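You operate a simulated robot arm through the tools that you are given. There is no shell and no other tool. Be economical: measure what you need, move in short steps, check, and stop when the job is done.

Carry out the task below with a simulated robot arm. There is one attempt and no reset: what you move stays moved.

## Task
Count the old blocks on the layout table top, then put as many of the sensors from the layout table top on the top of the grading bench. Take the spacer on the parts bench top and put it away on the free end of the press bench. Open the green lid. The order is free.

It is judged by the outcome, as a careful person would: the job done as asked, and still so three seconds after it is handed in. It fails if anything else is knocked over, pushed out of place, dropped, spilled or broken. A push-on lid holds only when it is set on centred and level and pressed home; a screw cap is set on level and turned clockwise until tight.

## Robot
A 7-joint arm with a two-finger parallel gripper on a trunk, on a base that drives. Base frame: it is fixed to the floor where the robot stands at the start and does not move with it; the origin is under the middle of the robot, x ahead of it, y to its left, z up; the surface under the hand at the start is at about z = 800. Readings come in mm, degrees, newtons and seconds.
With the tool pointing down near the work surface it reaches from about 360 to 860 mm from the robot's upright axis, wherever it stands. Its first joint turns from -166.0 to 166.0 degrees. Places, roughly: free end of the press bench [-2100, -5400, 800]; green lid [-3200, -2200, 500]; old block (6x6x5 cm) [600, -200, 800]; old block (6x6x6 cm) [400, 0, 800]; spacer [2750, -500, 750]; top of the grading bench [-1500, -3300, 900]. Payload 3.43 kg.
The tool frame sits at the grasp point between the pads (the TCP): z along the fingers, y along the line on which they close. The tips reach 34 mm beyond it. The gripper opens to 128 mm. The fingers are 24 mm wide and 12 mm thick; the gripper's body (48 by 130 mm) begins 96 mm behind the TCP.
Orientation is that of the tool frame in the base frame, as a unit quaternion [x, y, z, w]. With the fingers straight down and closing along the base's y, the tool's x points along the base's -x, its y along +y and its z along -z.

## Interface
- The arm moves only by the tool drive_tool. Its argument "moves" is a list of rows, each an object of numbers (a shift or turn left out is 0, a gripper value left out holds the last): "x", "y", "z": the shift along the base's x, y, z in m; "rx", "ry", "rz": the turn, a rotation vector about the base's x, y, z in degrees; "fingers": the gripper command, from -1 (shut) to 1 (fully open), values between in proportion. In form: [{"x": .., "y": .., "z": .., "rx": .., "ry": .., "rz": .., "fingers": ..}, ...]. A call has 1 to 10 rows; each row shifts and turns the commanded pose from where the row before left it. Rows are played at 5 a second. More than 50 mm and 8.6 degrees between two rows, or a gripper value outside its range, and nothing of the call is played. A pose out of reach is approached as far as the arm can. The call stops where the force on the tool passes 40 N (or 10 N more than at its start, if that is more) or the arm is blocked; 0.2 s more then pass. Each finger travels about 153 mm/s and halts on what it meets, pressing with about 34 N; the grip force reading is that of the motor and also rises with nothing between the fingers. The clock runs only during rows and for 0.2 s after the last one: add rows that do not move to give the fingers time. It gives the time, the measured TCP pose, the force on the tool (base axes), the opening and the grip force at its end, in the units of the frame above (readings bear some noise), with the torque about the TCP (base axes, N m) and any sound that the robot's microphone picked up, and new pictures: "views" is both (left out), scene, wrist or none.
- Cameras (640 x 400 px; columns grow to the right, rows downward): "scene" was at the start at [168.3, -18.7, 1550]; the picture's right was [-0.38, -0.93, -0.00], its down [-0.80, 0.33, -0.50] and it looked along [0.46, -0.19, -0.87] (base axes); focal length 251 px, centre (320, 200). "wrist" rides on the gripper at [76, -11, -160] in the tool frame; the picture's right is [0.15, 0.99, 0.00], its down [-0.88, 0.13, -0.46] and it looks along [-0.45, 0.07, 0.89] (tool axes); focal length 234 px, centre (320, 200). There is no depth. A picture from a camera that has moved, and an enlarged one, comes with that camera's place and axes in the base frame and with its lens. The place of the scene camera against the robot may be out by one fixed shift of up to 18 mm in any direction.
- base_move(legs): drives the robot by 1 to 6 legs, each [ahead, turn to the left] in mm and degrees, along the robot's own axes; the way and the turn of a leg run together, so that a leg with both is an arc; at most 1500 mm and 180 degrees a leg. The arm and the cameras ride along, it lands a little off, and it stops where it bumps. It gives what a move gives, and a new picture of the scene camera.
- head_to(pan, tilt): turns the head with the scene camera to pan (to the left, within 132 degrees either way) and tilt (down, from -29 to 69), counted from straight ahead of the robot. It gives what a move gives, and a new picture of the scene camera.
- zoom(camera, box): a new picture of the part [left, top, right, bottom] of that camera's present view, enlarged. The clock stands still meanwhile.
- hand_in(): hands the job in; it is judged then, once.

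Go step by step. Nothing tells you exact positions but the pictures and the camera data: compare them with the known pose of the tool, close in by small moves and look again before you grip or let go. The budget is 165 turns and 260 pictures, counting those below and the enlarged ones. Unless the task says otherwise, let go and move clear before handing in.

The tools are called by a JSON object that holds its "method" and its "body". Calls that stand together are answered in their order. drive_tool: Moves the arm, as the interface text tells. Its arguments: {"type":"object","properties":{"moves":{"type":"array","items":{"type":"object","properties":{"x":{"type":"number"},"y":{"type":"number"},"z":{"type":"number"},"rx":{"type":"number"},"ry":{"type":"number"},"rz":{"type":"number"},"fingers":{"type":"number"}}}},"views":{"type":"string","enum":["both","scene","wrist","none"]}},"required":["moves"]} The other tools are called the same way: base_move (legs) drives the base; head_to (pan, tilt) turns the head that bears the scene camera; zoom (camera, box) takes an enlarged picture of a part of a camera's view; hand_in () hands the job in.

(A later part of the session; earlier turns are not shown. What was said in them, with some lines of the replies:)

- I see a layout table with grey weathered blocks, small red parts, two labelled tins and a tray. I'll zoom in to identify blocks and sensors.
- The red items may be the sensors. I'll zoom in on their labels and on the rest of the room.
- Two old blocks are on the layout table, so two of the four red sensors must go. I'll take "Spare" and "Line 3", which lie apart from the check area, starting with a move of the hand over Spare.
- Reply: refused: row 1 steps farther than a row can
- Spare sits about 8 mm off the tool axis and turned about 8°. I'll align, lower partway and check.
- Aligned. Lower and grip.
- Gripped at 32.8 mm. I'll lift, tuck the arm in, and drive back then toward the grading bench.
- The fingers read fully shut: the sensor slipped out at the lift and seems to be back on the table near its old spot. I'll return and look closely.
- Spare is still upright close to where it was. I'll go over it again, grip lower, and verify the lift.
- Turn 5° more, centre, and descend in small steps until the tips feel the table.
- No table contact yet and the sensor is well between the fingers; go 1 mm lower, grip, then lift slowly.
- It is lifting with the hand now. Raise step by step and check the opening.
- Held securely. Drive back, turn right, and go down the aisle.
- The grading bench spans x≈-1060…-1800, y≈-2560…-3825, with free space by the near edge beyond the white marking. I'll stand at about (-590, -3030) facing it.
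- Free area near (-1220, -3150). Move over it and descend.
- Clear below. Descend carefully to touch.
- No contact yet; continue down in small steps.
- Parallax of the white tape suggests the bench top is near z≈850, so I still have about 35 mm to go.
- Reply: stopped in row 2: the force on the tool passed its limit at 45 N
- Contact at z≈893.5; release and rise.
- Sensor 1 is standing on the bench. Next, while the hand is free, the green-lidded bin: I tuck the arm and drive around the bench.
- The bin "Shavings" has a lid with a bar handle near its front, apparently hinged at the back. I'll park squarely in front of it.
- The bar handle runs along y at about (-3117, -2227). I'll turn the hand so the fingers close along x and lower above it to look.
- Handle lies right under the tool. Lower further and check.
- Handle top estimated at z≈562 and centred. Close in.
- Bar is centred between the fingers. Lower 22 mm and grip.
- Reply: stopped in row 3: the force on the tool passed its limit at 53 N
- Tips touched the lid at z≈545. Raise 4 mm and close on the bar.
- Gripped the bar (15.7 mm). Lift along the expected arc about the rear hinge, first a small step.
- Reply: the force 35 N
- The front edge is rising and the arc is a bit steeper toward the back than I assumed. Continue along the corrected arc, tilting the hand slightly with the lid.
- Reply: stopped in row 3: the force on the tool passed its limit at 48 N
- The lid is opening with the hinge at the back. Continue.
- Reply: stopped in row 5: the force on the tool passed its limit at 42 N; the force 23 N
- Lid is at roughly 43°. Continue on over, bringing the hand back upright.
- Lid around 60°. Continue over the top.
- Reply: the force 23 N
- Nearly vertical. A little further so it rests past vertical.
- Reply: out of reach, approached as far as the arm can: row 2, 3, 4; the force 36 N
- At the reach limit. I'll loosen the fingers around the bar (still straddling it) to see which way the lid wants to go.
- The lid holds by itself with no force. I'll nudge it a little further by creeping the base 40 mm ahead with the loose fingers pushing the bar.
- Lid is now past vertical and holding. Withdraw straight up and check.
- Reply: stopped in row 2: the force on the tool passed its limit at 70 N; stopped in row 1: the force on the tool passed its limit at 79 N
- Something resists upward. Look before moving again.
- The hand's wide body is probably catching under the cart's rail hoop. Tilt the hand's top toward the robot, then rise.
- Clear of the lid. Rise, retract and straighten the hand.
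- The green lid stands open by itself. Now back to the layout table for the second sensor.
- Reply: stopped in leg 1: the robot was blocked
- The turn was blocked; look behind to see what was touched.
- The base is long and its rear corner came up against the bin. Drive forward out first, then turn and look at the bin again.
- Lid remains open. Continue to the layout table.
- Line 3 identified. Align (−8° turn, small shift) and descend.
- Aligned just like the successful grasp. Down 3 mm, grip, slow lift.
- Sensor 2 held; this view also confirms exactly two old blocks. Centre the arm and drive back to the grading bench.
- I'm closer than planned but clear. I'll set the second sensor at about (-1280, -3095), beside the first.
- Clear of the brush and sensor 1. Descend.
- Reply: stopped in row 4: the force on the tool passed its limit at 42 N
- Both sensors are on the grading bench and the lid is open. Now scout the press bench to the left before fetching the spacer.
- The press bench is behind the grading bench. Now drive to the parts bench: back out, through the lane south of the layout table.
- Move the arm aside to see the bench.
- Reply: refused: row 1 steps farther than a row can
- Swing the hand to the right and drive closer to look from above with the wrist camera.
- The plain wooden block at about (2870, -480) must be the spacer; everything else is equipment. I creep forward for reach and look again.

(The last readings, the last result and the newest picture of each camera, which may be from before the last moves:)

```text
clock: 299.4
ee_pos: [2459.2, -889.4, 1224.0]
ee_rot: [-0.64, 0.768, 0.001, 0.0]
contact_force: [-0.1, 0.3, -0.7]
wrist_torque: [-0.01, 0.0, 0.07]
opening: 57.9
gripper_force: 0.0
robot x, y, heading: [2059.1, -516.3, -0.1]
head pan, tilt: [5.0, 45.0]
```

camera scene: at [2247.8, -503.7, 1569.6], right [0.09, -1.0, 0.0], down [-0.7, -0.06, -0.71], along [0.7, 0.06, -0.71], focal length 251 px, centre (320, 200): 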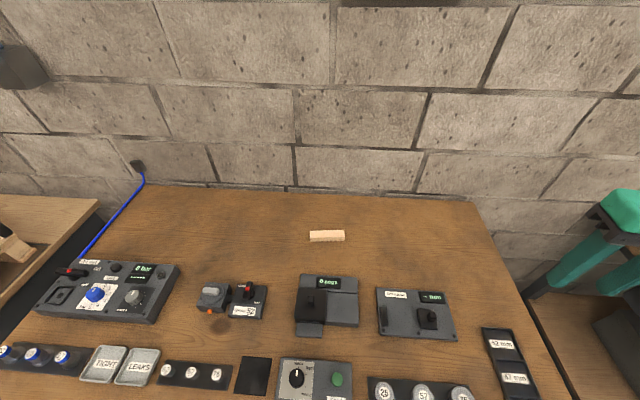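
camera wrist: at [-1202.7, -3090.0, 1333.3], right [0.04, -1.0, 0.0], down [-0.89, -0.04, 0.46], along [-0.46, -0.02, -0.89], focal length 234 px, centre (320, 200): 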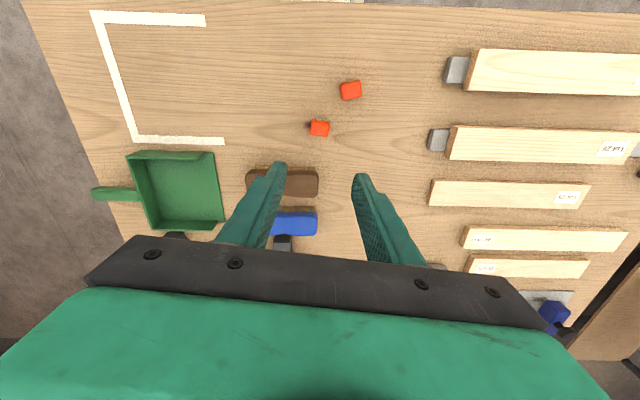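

Move the hand above the spacer.

{"method": "drive_tool", "body": {"moves": [{"rz": 5, "y": 0.05}, {"y": 0.05}, {"y": 0.05}, {"y": 0.05}, {"y": 0.05}, {"y": 0.05}, {"y": 0.05}, {"y": 0.05}, {"x": 0.05}, {"x": 0.05}], "views": "none"}}

{"method": "drive_tool", "body": {"moves": [{"x": 0.05}, {"x": 0.05}, {"x": 0.05}, {"x": 0.05}, {"x": 0.05}, {"z": -0.05}, {"z": -0.05}, {"z": -0.05}, {"z": -0.05}, {}], "views": "wrist"}}

```text
clock: 301.6
ee_pos: [2558.1, -489.1, 1221.4]
ee_rot: [-0.672, 0.74, 0.001, 0.0]
contact_force: [-0.4, -0.1, 0.4]
wrist_torque: [0.04, -0.02, -0.01]
opening: 57.7
gripper_force: 0.0
robot x, y, heading: [2061.0, -515.9, 0.0]
head pan, tilt: [5.0, 45.0]
```

```text
clock: 303.8
ee_pos: [2809.1, -490.1, 1023.8]
ee_rot: [-0.673, 0.74, 0.001, -0.001]
contact_force: [-0.3, 0.9, -0.7]
wrist_torque: [0.04, 0.0, -0.03]
opening: 57.8
gripper_force: 0.1
robot x, y, heading: [2058.9, -516.8, -0.2]
head pan, tilt: [5.0, 45.0]
camera wrist: at [2813.2, -566.2, 1181.6], right [-1.0, -0.05, 0.0], down [-0.04, 0.89, 0.46], along [-0.03, 0.46, -0.89], focal length 234 px, centre (320, 200)
```

wrist: 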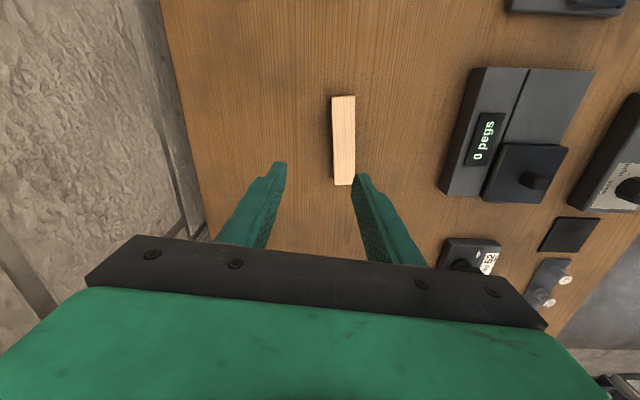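

Triangulating, the spacer's top is near z≈866 at about (2774, -490), turned ~12° from the tool. Correct and lower.

{"method": "drive_tool", "body": {"moves": [{"x": -0.035, "rz": 6}, {"rz": 6}, {"z": -0.04}, {"z": -0.03}, {}], "views": "wrist"}}

```text
clock: 305.0
ee_pos: [2775.0, -488.5, 951.8]
ee_rot: [0.746, -0.666, -0.002, 0.0]
contact_force: [-0.5, 0.6, 0.0]
wrist_torque: [0.02, 0.0, 0.01]
opening: 57.7
gripper_force: 0.1
robot x, y, heading: [2062.7, -517.7, 0.1]
head pan, tilt: [5.0, 45.0]
camera wrist: at [2794.3, -563.4, 1111.6], right [-0.97, -0.26, 0.0], down [-0.23, 0.86, 0.46], along [-0.12, 0.44, -0.89], focal length 234 px, centre (320, 200)
```

wrist: 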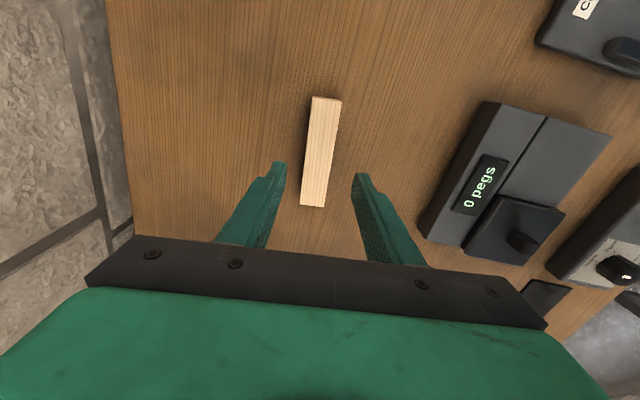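

{"method": "drive_tool", "body": {"moves": [{"y": -0.006, "z": -0.03}, {"z": -0.03}, {}], "views": "wrist"}}

{"method": "zoom", "body": {"camera": "scene", "box": [270, 180, 400, 270]}}

```text
clock: 305.8
ee_pos: [2773.4, -494.5, 892.8]
ee_rot: [0.746, -0.666, -0.002, 0.0]
contact_force: [0.4, 0.9, -0.6]
wrist_torque: [0.0, 0.0, -0.02]
opening: 57.4
gripper_force: 0.1
robot x, y, heading: [2059.5, -517.7, -0.3]
head pan, tilt: [5.0, 45.0]
camera wrist: at [2793.7, -569.2, 1051.2], right [-0.97, -0.26, 0.0], down [-0.23, 0.86, 0.46], along [-0.12, 0.44, -0.89], focal length 234 px, centre (320, 200)
```

wrist: 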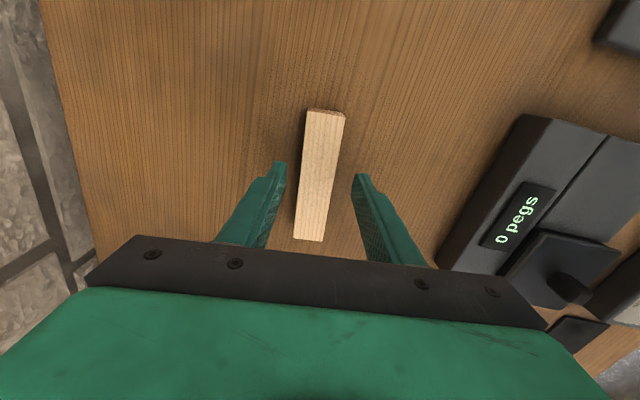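

```text
4.44 times, centred on (335, 225) of scene
camera zoom: at [2247.9, -503.6, 1569.6], right [0.09, -1.0, 0.0], down [-0.7, -0.06, -0.71], along [0.7, 0.06, -0.71], focal length 1114 px, centre (253, 89)
```

zoom: 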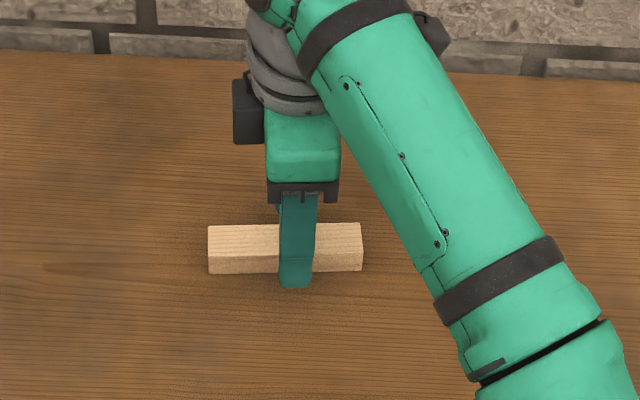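

Well aligned. Descend in small guarded steps until the tips meet the bench.

{"method": "drive_tool", "body": {"moves": [{"z": -0.02}, {"z": -0.01}, {"z": -0.005}, {}], "views": "wrist"}}

{"method": "drive_tool", "body": {"moves": [{"z": -0.004}, {"z": -0.004}, {"z": -0.004}, {"z": -0.004}, {}], "views": "wrist"}}

```text
clock: 306.4
ee_pos: [2775.4, -494.1, 874.3]
ee_rot: [0.746, -0.666, 0.001, -0.003]
contact_force: [-4.7, 0.9, 7.9]
wrist_torque: [-0.06, 0.46, -0.14]
opening: 60.4
gripper_force: 2.2
robot x, y, heading: [2061.5, -516.6, -0.3]
head pan, tilt: [5.0, 45.0]
stopped in row 2: the force on the tool passed its limit at 55 N (the readings are from after the stop); the commanded pose is now the measured one
camera wrist: at [2794.2, -568.7, 1032.6], right [-0.97, -0.26, -0.01], down [-0.23, 0.86, 0.46], along [-0.11, 0.44, -0.89], focal length 234 px, centre (320, 200)
```

wrist: 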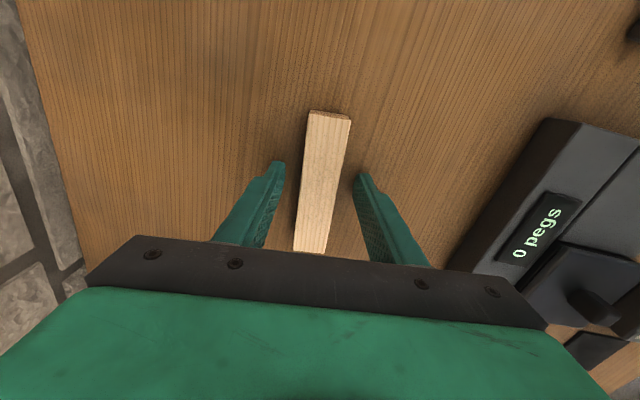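

```text
clock: 306.8
ee_pos: [2777.2, -493.0, 874.1]
ee_rot: [0.747, -0.665, 0.001, -0.005]
contact_force: [-5.7, -0.1, 8.1]
wrist_torque: [-0.15, 0.52, -0.06]
opening: 60.9
gripper_force: 3.4
robot x, y, heading: [2062.4, -517.3, 0.2]
head pan, tilt: [5.0, 45.0]
stopped in row 2: the force on the tool passed its limit at 48 N (the readings are from after the stop); the commanded pose is now the measured one
camera wrist: at [2794.5, -568.8, 1032.8], right [-0.97, -0.26, -0.01], down [-0.24, 0.86, 0.46], along [-0.11, 0.44, -0.89], focal length 234 px, centre (320, 200)
```

wrist: 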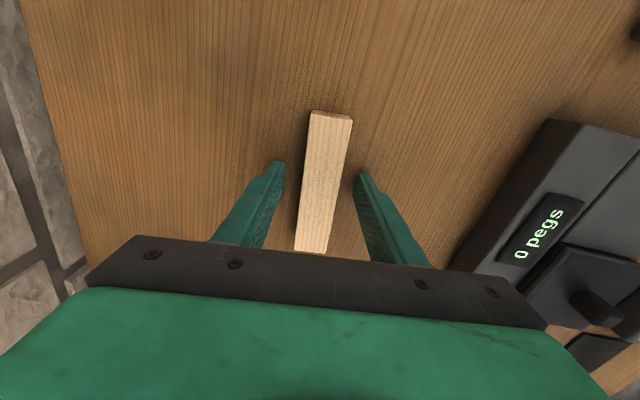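

The bench top is at z≈840. Raise 2 mm, grip and lift slowly.

{"method": "drive_tool", "body": {"moves": [{"z": 0.002}, {"fingers": -1}, {"fingers": -1}, {"fingers": -1}, {"fingers": -1}, {"fingers": -1}, {"z": 0.01}, {"z": 0.02}, {}], "views": "none"}}

{"method": "drive_tool", "body": {"moves": [{"z": 0.03}, {"z": 0.04}, {"z": 0.04}, {"z": 0.04}, {"z": 0.04}, {"z": 0.04}, {"z": 0.04}, {}], "views": "wrist"}}

```text
clock: 308.8
ee_pos: [2776.9, -495.2, 903.8]
ee_rot: [0.747, -0.665, 0.002, -0.005]
contact_force: [-0.2, -1.6, -0.3]
wrist_torque: [-0.01, -0.01, -0.02]
opening: 29.0
gripper_force: 33.9
robot x, y, heading: [2057.1, -514.8, -0.1]
head pan, tilt: [5.0, 45.0]
```

```text
clock: 310.6
ee_pos: [2776.1, -495.3, 1176.4]
ee_rot: [0.746, -0.665, 0.003, -0.006]
contact_force: [0.4, 0.1, 0.1]
wrist_torque: [0.03, 0.01, -0.03]
opening: 28.7
gripper_force: 33.7
robot x, y, heading: [2055.9, -516.0, 0.2]
head pan, tilt: [5.0, 45.0]
camera wrist: at [2794.7, -569.3, 1334.0], right [-0.97, -0.26, -0.01], down [-0.23, 0.86, 0.46], along [-0.11, 0.44, -0.89], focal length 234 px, centre (320, 200)
```

wrist: 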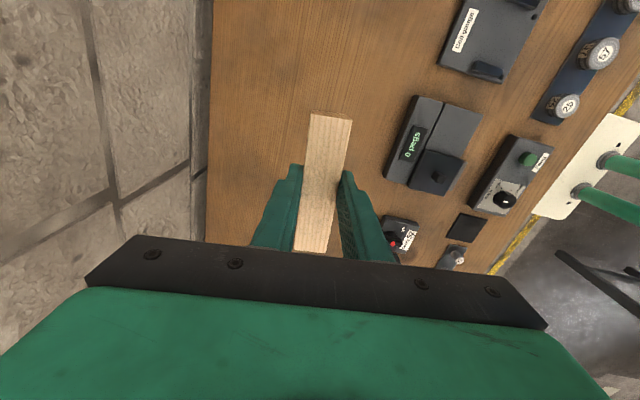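

Spacer is held. Retract, back out, and drive to the press bench by the same lane and down the aisle.

{"method": "drive_tool", "body": {"moves": [{"x": -0.045}, {"x": -0.045}, {"x": -0.045}, {"x": -0.045}, {"x": -0.045}, {"x": -0.045}, {}], "views": "none"}}

{"method": "base_move", "body": {"legs": [[-420, 0], [0, -90], [1390, 0], [0, -90], [1100, 0], [1060, 0]]}}

{"method": "base_move", "body": {"legs": [[0, 90]]}}

```text
clock: 312.2
ee_pos: [2505.2, -494.7, 1176.7]
ee_rot: [0.747, -0.665, 0.002, -0.005]
contact_force: [-0.1, 0.4, -0.3]
wrist_torque: [0.01, 0.0, 0.01]
opening: 28.9
gripper_force: 33.7
robot x, y, heading: [2057.5, -513.3, -0.1]
head pan, tilt: [5.0, 45.0]
```

```text
clock: 340.3
ee_pos: [-973.6, -1913.5, 1176.8]
ee_rot: [0.668, 0.744, -0.005, -0.002]
contact_force: [-0.3, -0.1, -0.2]
wrist_torque: [0.0, 0.04, 0.0]
opening: 28.8
gripper_force: 33.8
robot x, y, heading: [-526.5, -1895.3, 179.5]
head pan, tilt: [5.0, 45.0]
camera scene: at [-710.4, -1892.5, 1569.6], right [-0.08, 1.0, 0.0], down [0.7, 0.06, -0.71], along [-0.7, -0.06, -0.71], focal length 251 px, centre (320, 200)
```

scene: 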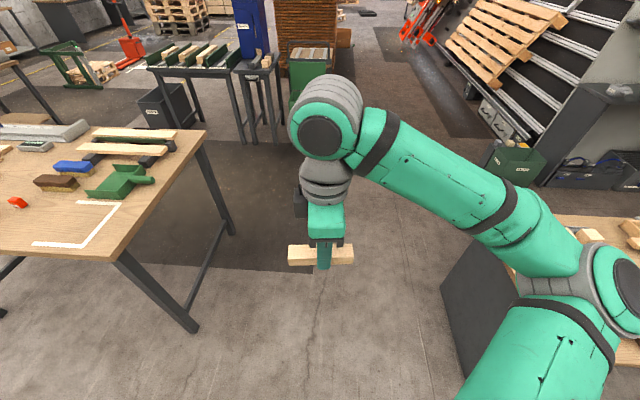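

```text
clock: 345.1
ee_pos: [-508.2, -2340.4, 1176.4]
ee_rot: [-0.052, 0.999, -0.005, 0.003]
contact_force: [-0.4, -0.7, -0.9]
wrist_torque: [-0.02, 0.0, 0.0]
opening: 28.7
gripper_force: 33.7
robot x, y, heading: [-523.3, -1894.8, -90.6]
head pan, tilt: [5.0, 45.0]
camera scene: at [-519.4, -2072.6, 1569.6], right [-1.0, -0.08, 0.0], down [-0.05, 0.7, -0.71], along [0.05, -0.71, -0.71], focal length 251 px, centre (320, 200)
```

scene: 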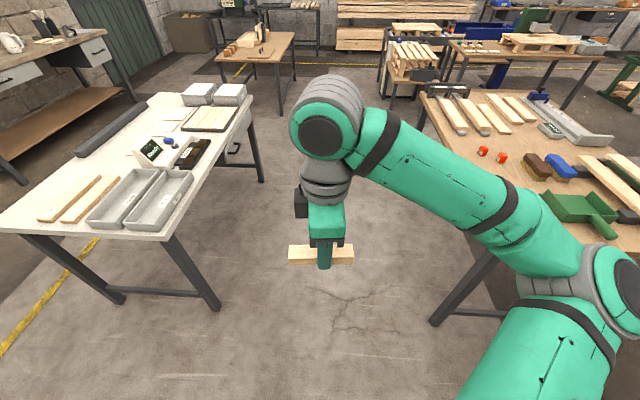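

{"method": "base_move", "body": {"legs": [[1250, 0.6], [1200, 0], [0, -90]]}}

{"method": "head_to", "body": {"pan": 40, "tilt": 25}}

{"method": "zoom", "body": {"camera": "scene", "box": [200, 120, 480, 290]}}

```text
clock: 361.5
ee_pos: [-963.4, -4382.3, 1176.7]
ee_rot: [0.669, 0.743, -0.005, -0.002]
contact_force: [0.2, 1.5, 0.7]
wrist_torque: [0.0, -0.01, 0.0]
opening: 28.9
gripper_force: 34.0
robot x, y, heading: [-518.7, -4364.6, 179.2]
head pan, tilt: [5.0, 45.0]
camera scene: at [-701.4, -4362.3, 1569.6], right [-0.07, 1.0, 0.0], down [0.71, 0.05, -0.71], along [-0.71, -0.05, -0.71], focal length 251 px, centre (320, 200)
```

scene: 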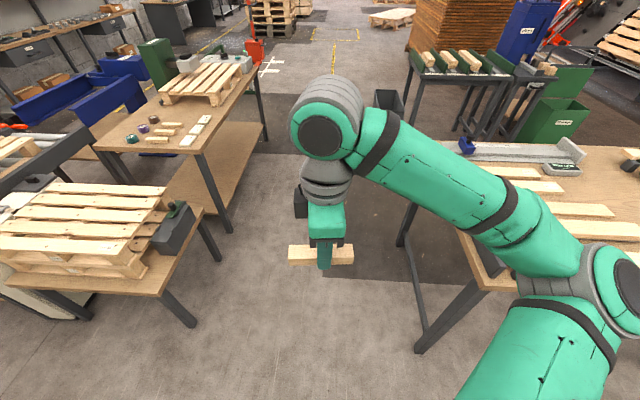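

```text
clock: 362.5
ee_pos: [-962.4, -4381.2, 1176.0]
ee_rot: [0.669, 0.743, -0.004, -0.002]
contact_force: [0.1, -0.2, -1.1]
wrist_torque: [0.02, 0.02, 0.01]
opening: 28.8
gripper_force: 34.3
robot x, y, heading: [-516.1, -4363.5, 179.6]
head pan, tilt: [40.0, 25.0]
camera scene: at [-691.6, -4414.5, 1600.1], right [-0.63, 0.77, 0.0], down [0.33, 0.27, -0.91], along [-0.7, -0.57, -0.42], focal length 251 px, centre (320, 200)
```

scene: 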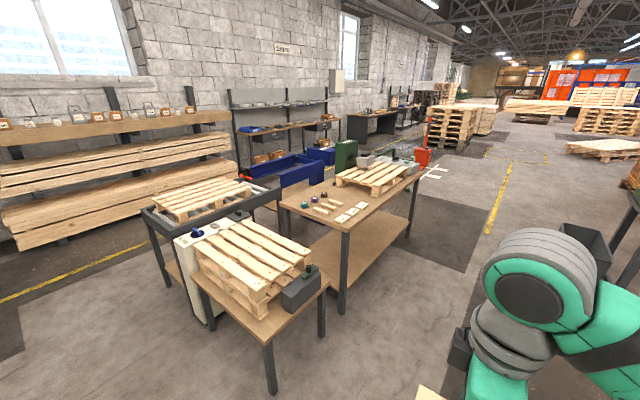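

```text
2.29 times, centred on (340, 205) of scene
camera zoom: at [-691.6, -4414.5, 1600.1], right [-0.63, 0.77, 0.0], down [0.33, 0.27, -0.91], along [-0.7, -0.57, -0.42], focal length 573 px, centre (274, 189)
```

zoom: 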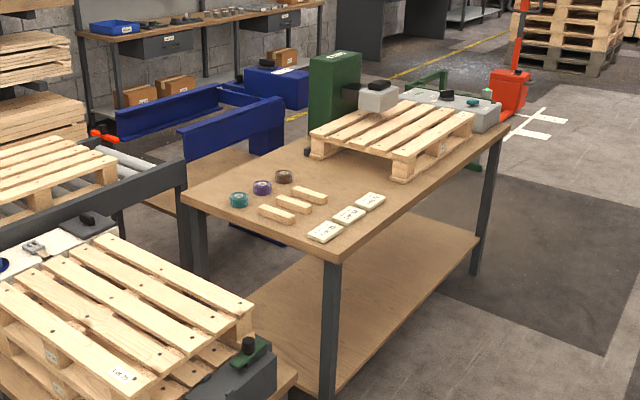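

The free space on the press bench's free end lies between the sticks and the pallet, around (-2225, -5420). Drive to stand in front of it.

{"method": "base_move", "body": {"legs": [[900, 0], [810, 0], [0, 90.5], [300, 0]]}}

{"method": "drive_tool", "body": {"moves": [{"rz": -8.5}, {"rz": -8.5}, {"rz": -8.5}, {"rz": -8.5}, {"rz": -8.5}, {"rz": -8.5}, {"rz": -8.5}, {"rz": -8.5}, {"rz": -8.5}], "views": "none"}}

{"method": "head_to", "body": {"pan": 15, "tilt": 45}}

```text
clock: 377.2
ee_pos: [-2215.8, -5079.0, 1176.0]
ee_rot: [-0.053, 0.999, -0.005, 0.002]
contact_force: [0.3, -0.5, -0.6]
wrist_torque: [0.05, -0.02, -0.02]
opening: 28.6
gripper_force: 33.3
robot x, y, heading: [-2229.4, -4631.7, -90.7]
head pan, tilt: [40.0, 25.0]
camera scene: at [-2175.0, -4803.2, 1600.2], right [-0.78, -0.63, 0.0], down [-0.27, 0.33, -0.91], along [0.57, -0.7, -0.42], focal length 251 px, centre (320, 200)
```

scene: 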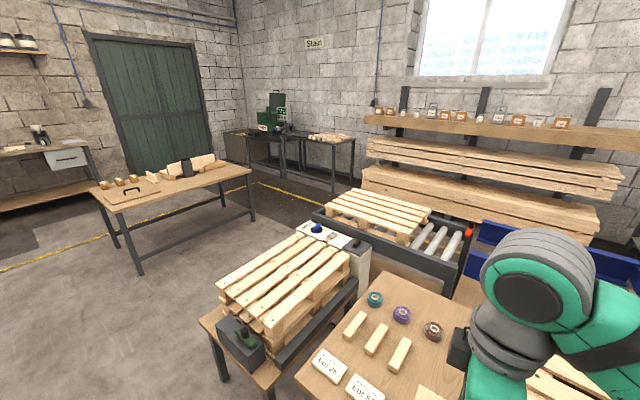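

```text
clock: 379.2
ee_pos: [-2214.1, -5079.2, 1176.5]
ee_rot: [0.578, 0.816, -0.004, -0.002]
contact_force: [0.3, 0.4, -0.1]
wrist_torque: [0.01, -0.01, -0.01]
opening: 28.9
gripper_force: 33.5
robot x, y, heading: [-2230.3, -4631.4, -90.8]
head pan, tilt: [40.0, 25.0]
```

```text
clock: 380.1
ee_pos: [-2216.1, -5078.9, 1175.7]
ee_rot: [0.577, 0.817, -0.005, -0.001]
contact_force: [-1.2, 1.1, -1.0]
wrist_torque: [0.02, 0.0, 0.02]
opening: 29.0
gripper_force: 34.0
robot x, y, heading: [-2230.7, -4632.3, -90.8]
head pan, tilt: [15.0, 45.0]
camera scene: at [-2213.2, -4810.6, 1569.6], right [-0.97, -0.25, 0.0], down [-0.17, 0.68, -0.71], along [0.17, -0.69, -0.71], focal length 251 px, centre (320, 200)
```

scene: 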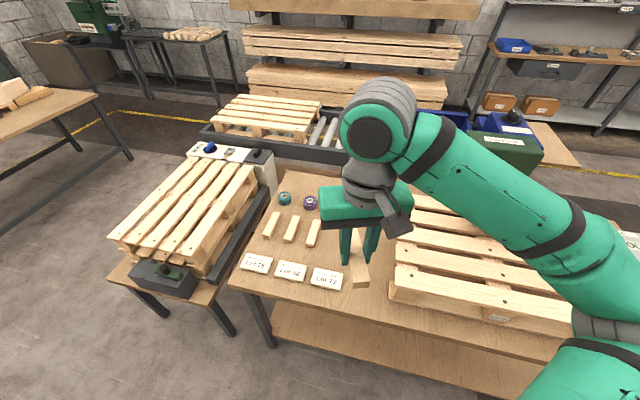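

Free spot between stick 3 and the pallet: about (-2190, -5430). Drive 130 mm closer, finish turning the hand and move over it.

{"method": "base_move", "body": {"legs": [[130, 0.8]]}}

{"method": "drive_tool", "body": {"moves": [{"rz": -7, "x": 0.012}, {"rz": -7, "x": 0.01}, {"rz": -5.5}, {"y": -0.045}, {"y": -0.045}, {"y": -0.045}, {"y": -0.045}, {"y": -0.04}, {}], "views": "both"}}

```text
clock: 381.4
ee_pos: [-2209.8, -5210.0, 1175.0]
ee_rot: [0.572, 0.82, -0.005, -0.001]
contact_force: [0.1, 0.7, 0.0]
wrist_torque: [0.0, 0.01, -0.01]
opening: 28.8
gripper_force: 34.0
robot x, y, heading: [-2233.9, -4762.9, -90.1]
head pan, tilt: [15.0, 45.0]
camera scene: at [-2211.8, -4941.1, 1569.6], right [-0.97, -0.26, 0.0], down [-0.18, 0.68, -0.71], along [0.18, -0.68, -0.71], focal length 251 px, centre (320, 200)
```

scene: 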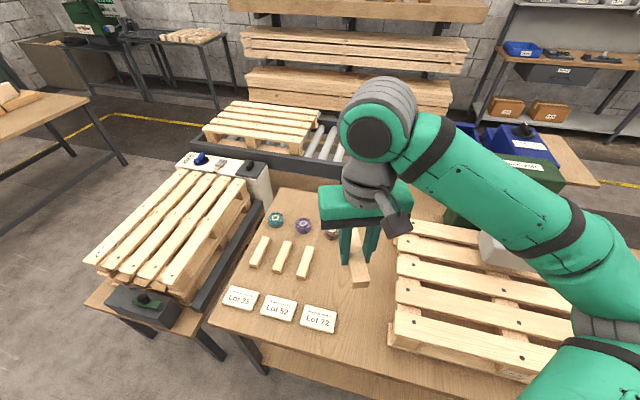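

```text
clock: 383.4
ee_pos: [-2189.1, -5431.3, 1177.6]
ee_rot: [0.702, 0.712, -0.005, -0.002]
contact_force: [-0.9, -0.4, -1.1]
wrist_torque: [-0.04, 0.03, 0.03]
opening: 28.7
gripper_force: 34.1
robot x, y, heading: [-2235.0, -4765.7, -90.0]
head pan, tilt: [15.0, 45.0]
camera scene: at [-2211.8, -4941.0, 1569.6], right [-0.97, -0.26, 0.0], down [-0.18, 0.68, -0.71], along [0.18, -0.68, -0.71], focal length 251 px, centre (320, 200)
camera wrist: at [-2198.7, -5353.8, 1336.0], right [0.99, 0.16, -0.01], down [0.15, -0.88, 0.46], along [0.06, -0.45, -0.89], focal length 234 px, centre (320, 200)
```

scene: 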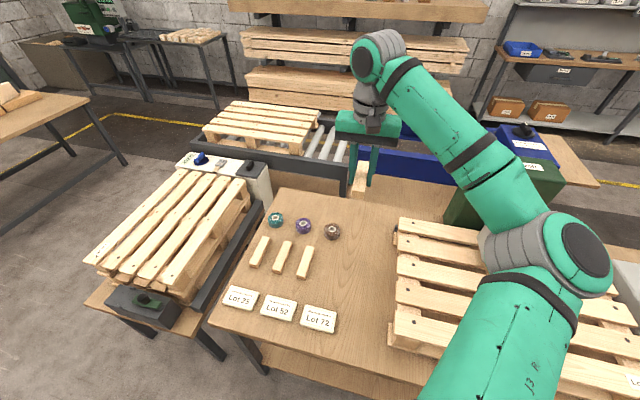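
wrist: 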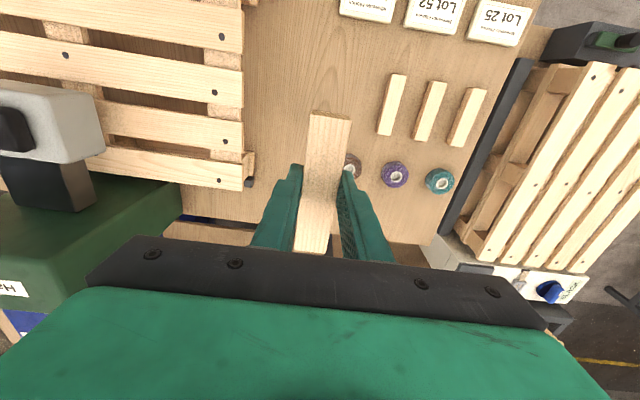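

Clear spot below. Descend in stages.

{"method": "drive_tool", "body": {"moves": [{"z": -0.05}, {"z": -0.05}, {"z": -0.05}, {"z": -0.05}, {"z": -0.05}, {"z": -0.03}, {}], "views": "both"}}

```text
clock: 385.0
ee_pos: [-2189.7, -5430.5, 895.4]
ee_rot: [0.702, 0.712, -0.005, -0.002]
contact_force: [-0.3, -0.3, -0.7]
wrist_torque: [-0.01, 0.03, 0.04]
opening: 29.0
gripper_force: 33.7
robot x, y, heading: [-2236.9, -4765.8, -90.0]
head pan, tilt: [15.0, 45.0]
camera scene: at [-2211.7, -4941.1, 1569.6], right [-0.97, -0.26, 0.0], down [-0.18, 0.68, -0.71], along [0.18, -0.68, -0.71], focal length 251 px, centre (320, 200)
camera wrist: at [-2200.0, -5353.2, 1054.5], right [0.99, 0.16, -0.01], down [0.15, -0.88, 0.46], along [0.06, -0.45, -0.89], focal length 234 px, centre (320, 200)
```

scene: 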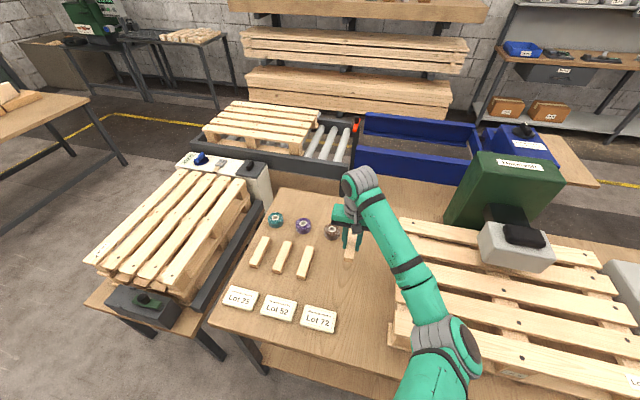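
wrist: 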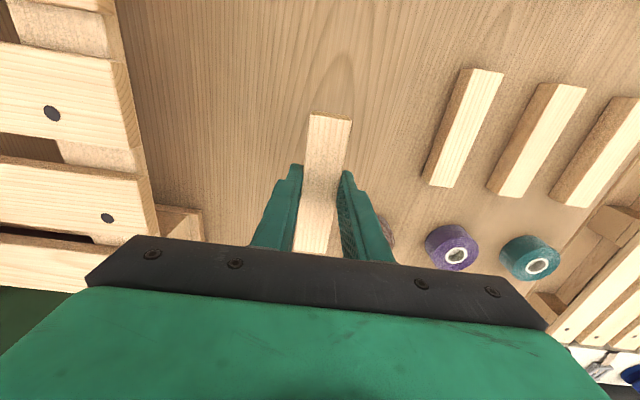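

{"method": "drive_tool", "body": {"moves": [{"z": -0.02}, {"z": -0.01}, {"z": -0.005}, {"z": -0.005}, {}], "views": "none"}}

{"method": "drive_tool", "body": {"moves": [{"z": -0.004}, {"z": -0.004}, {"z": -0.004}, {"z": -0.004}, {}], "views": "wrist"}}

```text
clock: 386.2
ee_pos: [-2188.4, -5431.0, 856.3]
ee_rot: [0.702, 0.712, -0.004, -0.002]
contact_force: [-0.3, -0.3, -0.1]
wrist_torque: [-0.01, -0.02, -0.01]
opening: 28.9
gripper_force: 34.1
robot x, y, heading: [-2233.0, -4764.2, -89.8]
head pan, tilt: [15.0, 45.0]
```

```text
clock: 387.4
ee_pos: [-2187.8, -5430.1, 842.2]
ee_rot: [0.703, 0.712, -0.005, -0.003]
contact_force: [0.3, -0.3, 0.0]
wrist_torque: [0.01, 0.04, -0.03]
opening: 28.6
gripper_force: 33.9
robot x, y, heading: [-2234.1, -4763.9, -89.9]
head pan, tilt: [15.0, 45.0]
camera wrist: at [-2199.1, -5353.1, 998.7], right [0.99, 0.16, -0.01], down [0.15, -0.88, 0.46], along [0.06, -0.45, -0.89], focal length 234 px, centre (320, 200)
```

wrist: 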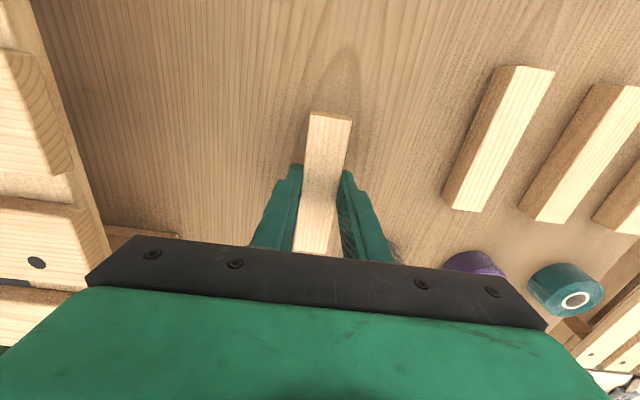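

Still free of contact. Continue in small steps.

{"method": "drive_tool", "body": {"moves": [{"z": -0.003}, {"z": -0.003}, {"z": -0.003}, {"z": -0.003}, {"z": -0.003}, {}], "views": "none"}}

{"method": "drive_tool", "body": {"moves": [{"z": -0.003}, {"z": -0.003}, {"z": -0.003}, {"z": -0.003}, {}], "views": "wrist"}}

```text
clock: 388.8
ee_pos: [-2189.2, -5429.5, 825.0]
ee_rot: [0.702, 0.712, -0.005, -0.003]
contact_force: [0.1, 0.2, -0.2]
wrist_torque: [0.03, -0.01, -0.02]
opening: 28.7
gripper_force: 34.6
robot x, y, heading: [-2234.8, -4765.1, -90.0]
head pan, tilt: [15.0, 45.0]
```

```text
clock: 390.0
ee_pos: [-2188.8, -5430.8, 814.3]
ee_rot: [0.702, 0.712, -0.006, -0.001]
contact_force: [1.9, 3.5, 22.2]
wrist_torque: [0.68, -0.27, 0.03]
opening: 28.9
gripper_force: 33.7
robot x, y, heading: [-2238.4, -4765.1, -90.1]
head pan, tilt: [15.0, 45.0]
camera wrist: at [-2199.4, -5353.2, 972.9], right [0.99, 0.16, -0.01], down [0.15, -0.88, 0.46], along [0.06, -0.46, -0.89], focal length 234 px, centre (320, 200)
```

wrist: 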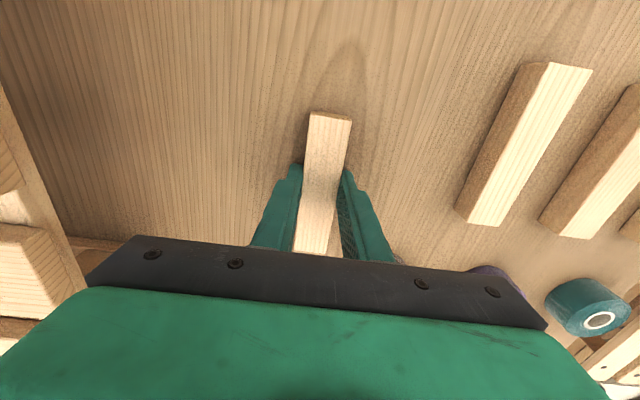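

Contact. Release with a small opening and rise.

{"method": "drive_tool", "body": {"moves": [{"fingers": -0.4}, {}, {"z": 0.02}, {"z": 0.04}, {"z": 0.05}, {"z": 0.05}, {"z": 0.05}, {"z": 0.05}, {"z": 0.05}]}}

{"method": "zoom", "body": {"camera": "wrist", "box": [200, 0, 520, 200]}}

```text
clock: 392.0
ee_pos: [-2189.6, -5430.0, 1124.1]
ee_rot: [0.702, 0.712, -0.004, -0.002]
contact_force: [0.1, -0.4, -0.8]
wrist_torque: [0.03, -0.03, 0.01]
opening: 38.2
gripper_force: 0.0
robot x, y, heading: [-2233.6, -4763.7, -89.8]
head pan, tilt: [15.0, 45.0]
camera scene: at [-2211.8, -4941.3, 1569.6], right [-0.97, -0.26, 0.0], down [-0.18, 0.68, -0.71], along [0.18, -0.68, -0.71], focal length 251 px, centre (320, 200)
camera wrist: at [-2199.7, -5353.6, 1282.1], right [0.99, 0.16, -0.01], down [0.15, -0.88, 0.46], along [0.06, -0.45, -0.89], focal length 234 px, centre (320, 200)
```

scene: 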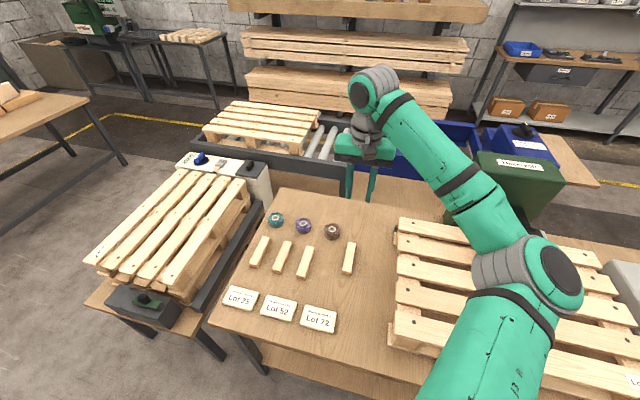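
wrist: 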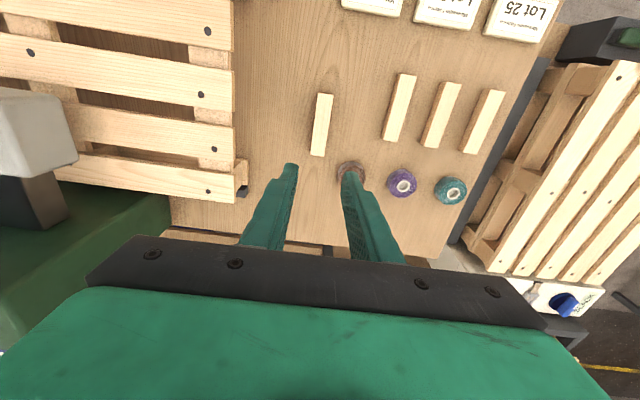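

```text
2.00 times, centred on (360, 100) of wrist
camera zoom: at [-2199.7, -5353.6, 1282.1], right [0.99, 0.16, -0.01], down [0.15, -0.88, 0.46], along [0.06, -0.45, -0.89], focal length 468 px, centre (240, 400)
```

zoom: 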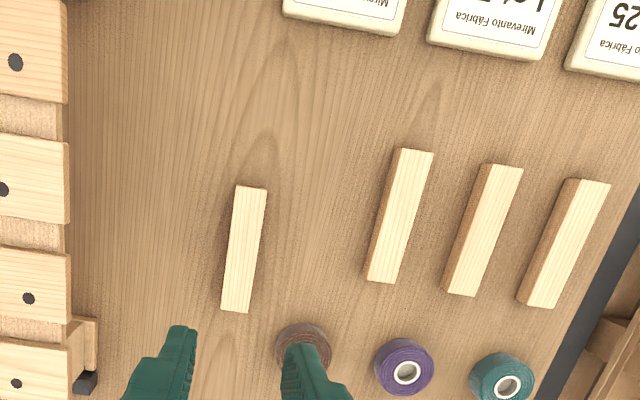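

The spacer lies flat in the free spot. I move clear with a short retreat, then hand in.

{"method": "drive_tool", "body": {"moves": [{"z": 0.04}, {"y": 0.05}, {"y": 0.05}, {"y": 0.05}], "views": "none"}}

{"method": "head_to", "body": {"pan": -110, "tilt": 15}}

```text
clock: 393.0
ee_pos: [-2188.6, -5279.7, 1163.0]
ee_rot: [0.702, 0.712, -0.004, -0.003]
contact_force: [0.2, -0.8, -0.6]
wrist_torque: [0.03, 0.04, -0.02]
opening: 38.5
gripper_force: 0.0
robot x, y, heading: [-2234.7, -4763.5, -90.0]
head pan, tilt: [15.0, 45.0]
```

```text
clock: 395.0
ee_pos: [-2187.8, -5279.1, 1162.3]
ee_rot: [0.702, 0.712, -0.005, -0.003]
contact_force: [-1.0, 0.5, -0.5]
wrist_torque: [-0.01, 0.01, -0.01]
opening: 39.0
gripper_force: 0.0
robot x, y, heading: [-2235.7, -4764.5, -89.9]
head pan, tilt: [-110.0, 15.0]
camera scene: at [-2320.5, -4830.5, 1616.4], right [0.34, 0.94, 0.0], down [0.24, -0.09, -0.97], along [-0.91, 0.33, -0.26], focal length 251 px, centre (320, 200)
```

scene: 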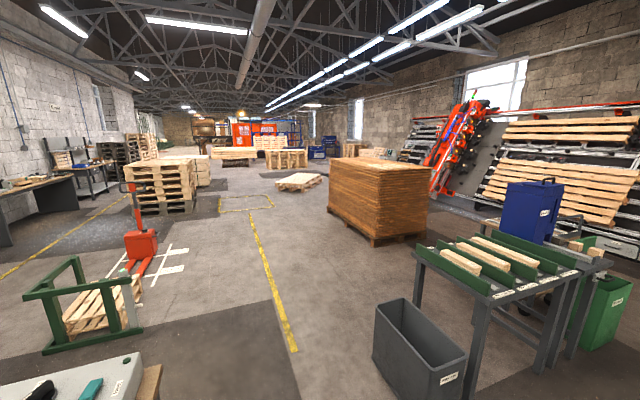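

{"method": "zoom", "body": {"camera": "scene", "box": [540, 220, 640, 360]}}

{"method": "head_to", "body": {"pan": -130, "tilt": 15}}

```text
2.86 times, centred on (590, 290) of scene
camera zoom: at [-2320.5, -4830.5, 1616.4], right [0.34, 0.94, 0.0], down [0.24, -0.09, -0.97], along [-0.91, 0.33, -0.26], focal length 716 px, centre (-451, -57)
```

zoom: 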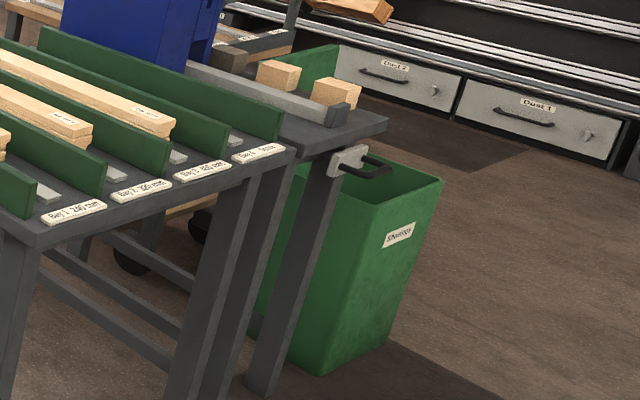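

```text
clock: 395.9
ee_pos: [-2188.4, -5279.3, 1162.4]
ee_rot: [0.702, 0.712, -0.005, -0.003]
contact_force: [-0.3, -0.3, 0.4]
wrist_torque: [0.01, 0.0, 0.0]
opening: 38.5
gripper_force: 0.0
robot x, y, heading: [-2233.4, -4765.7, -90.1]
head pan, tilt: [-130.0, 15.0]
camera scene: at [-2304.3, -4802.5, 1616.4], right [0.64, 0.77, 0.0], down [0.2, -0.17, -0.97], along [-0.74, 0.62, -0.26], focal length 251 px, centre (320, 200)
```

scene: 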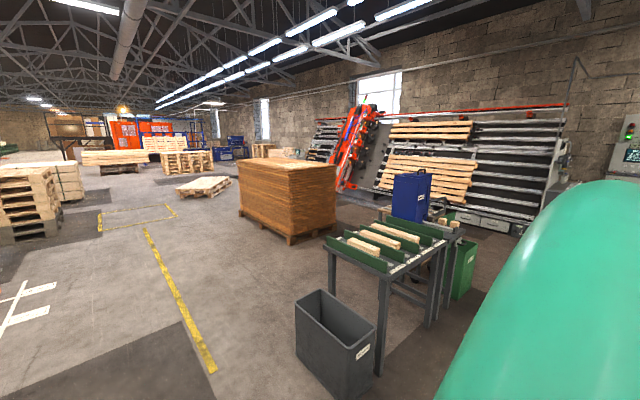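

The bin stands open with its lid up, the two sensors are on the grading bench, and the spacer is on the press bench. The hand is clear, so I'm handing in.

{"method": "hand_in", "body": {}}

```text
The job is handed in.
```

The job is handed in. I counted two old blocks, so I put two sensors ("Spare" and "Line 3") on the grading bench, laid the spacer on the free end of the press bench, and left the green lid standing open.

Two things happened on the way. "Spare" slipped from the first grip and stayed upright on the layout table before I picked it up properly. The robot's rear was also blocked while turning beside the green bin; it was probably touching the bin, whose lid still looked open afterwards.
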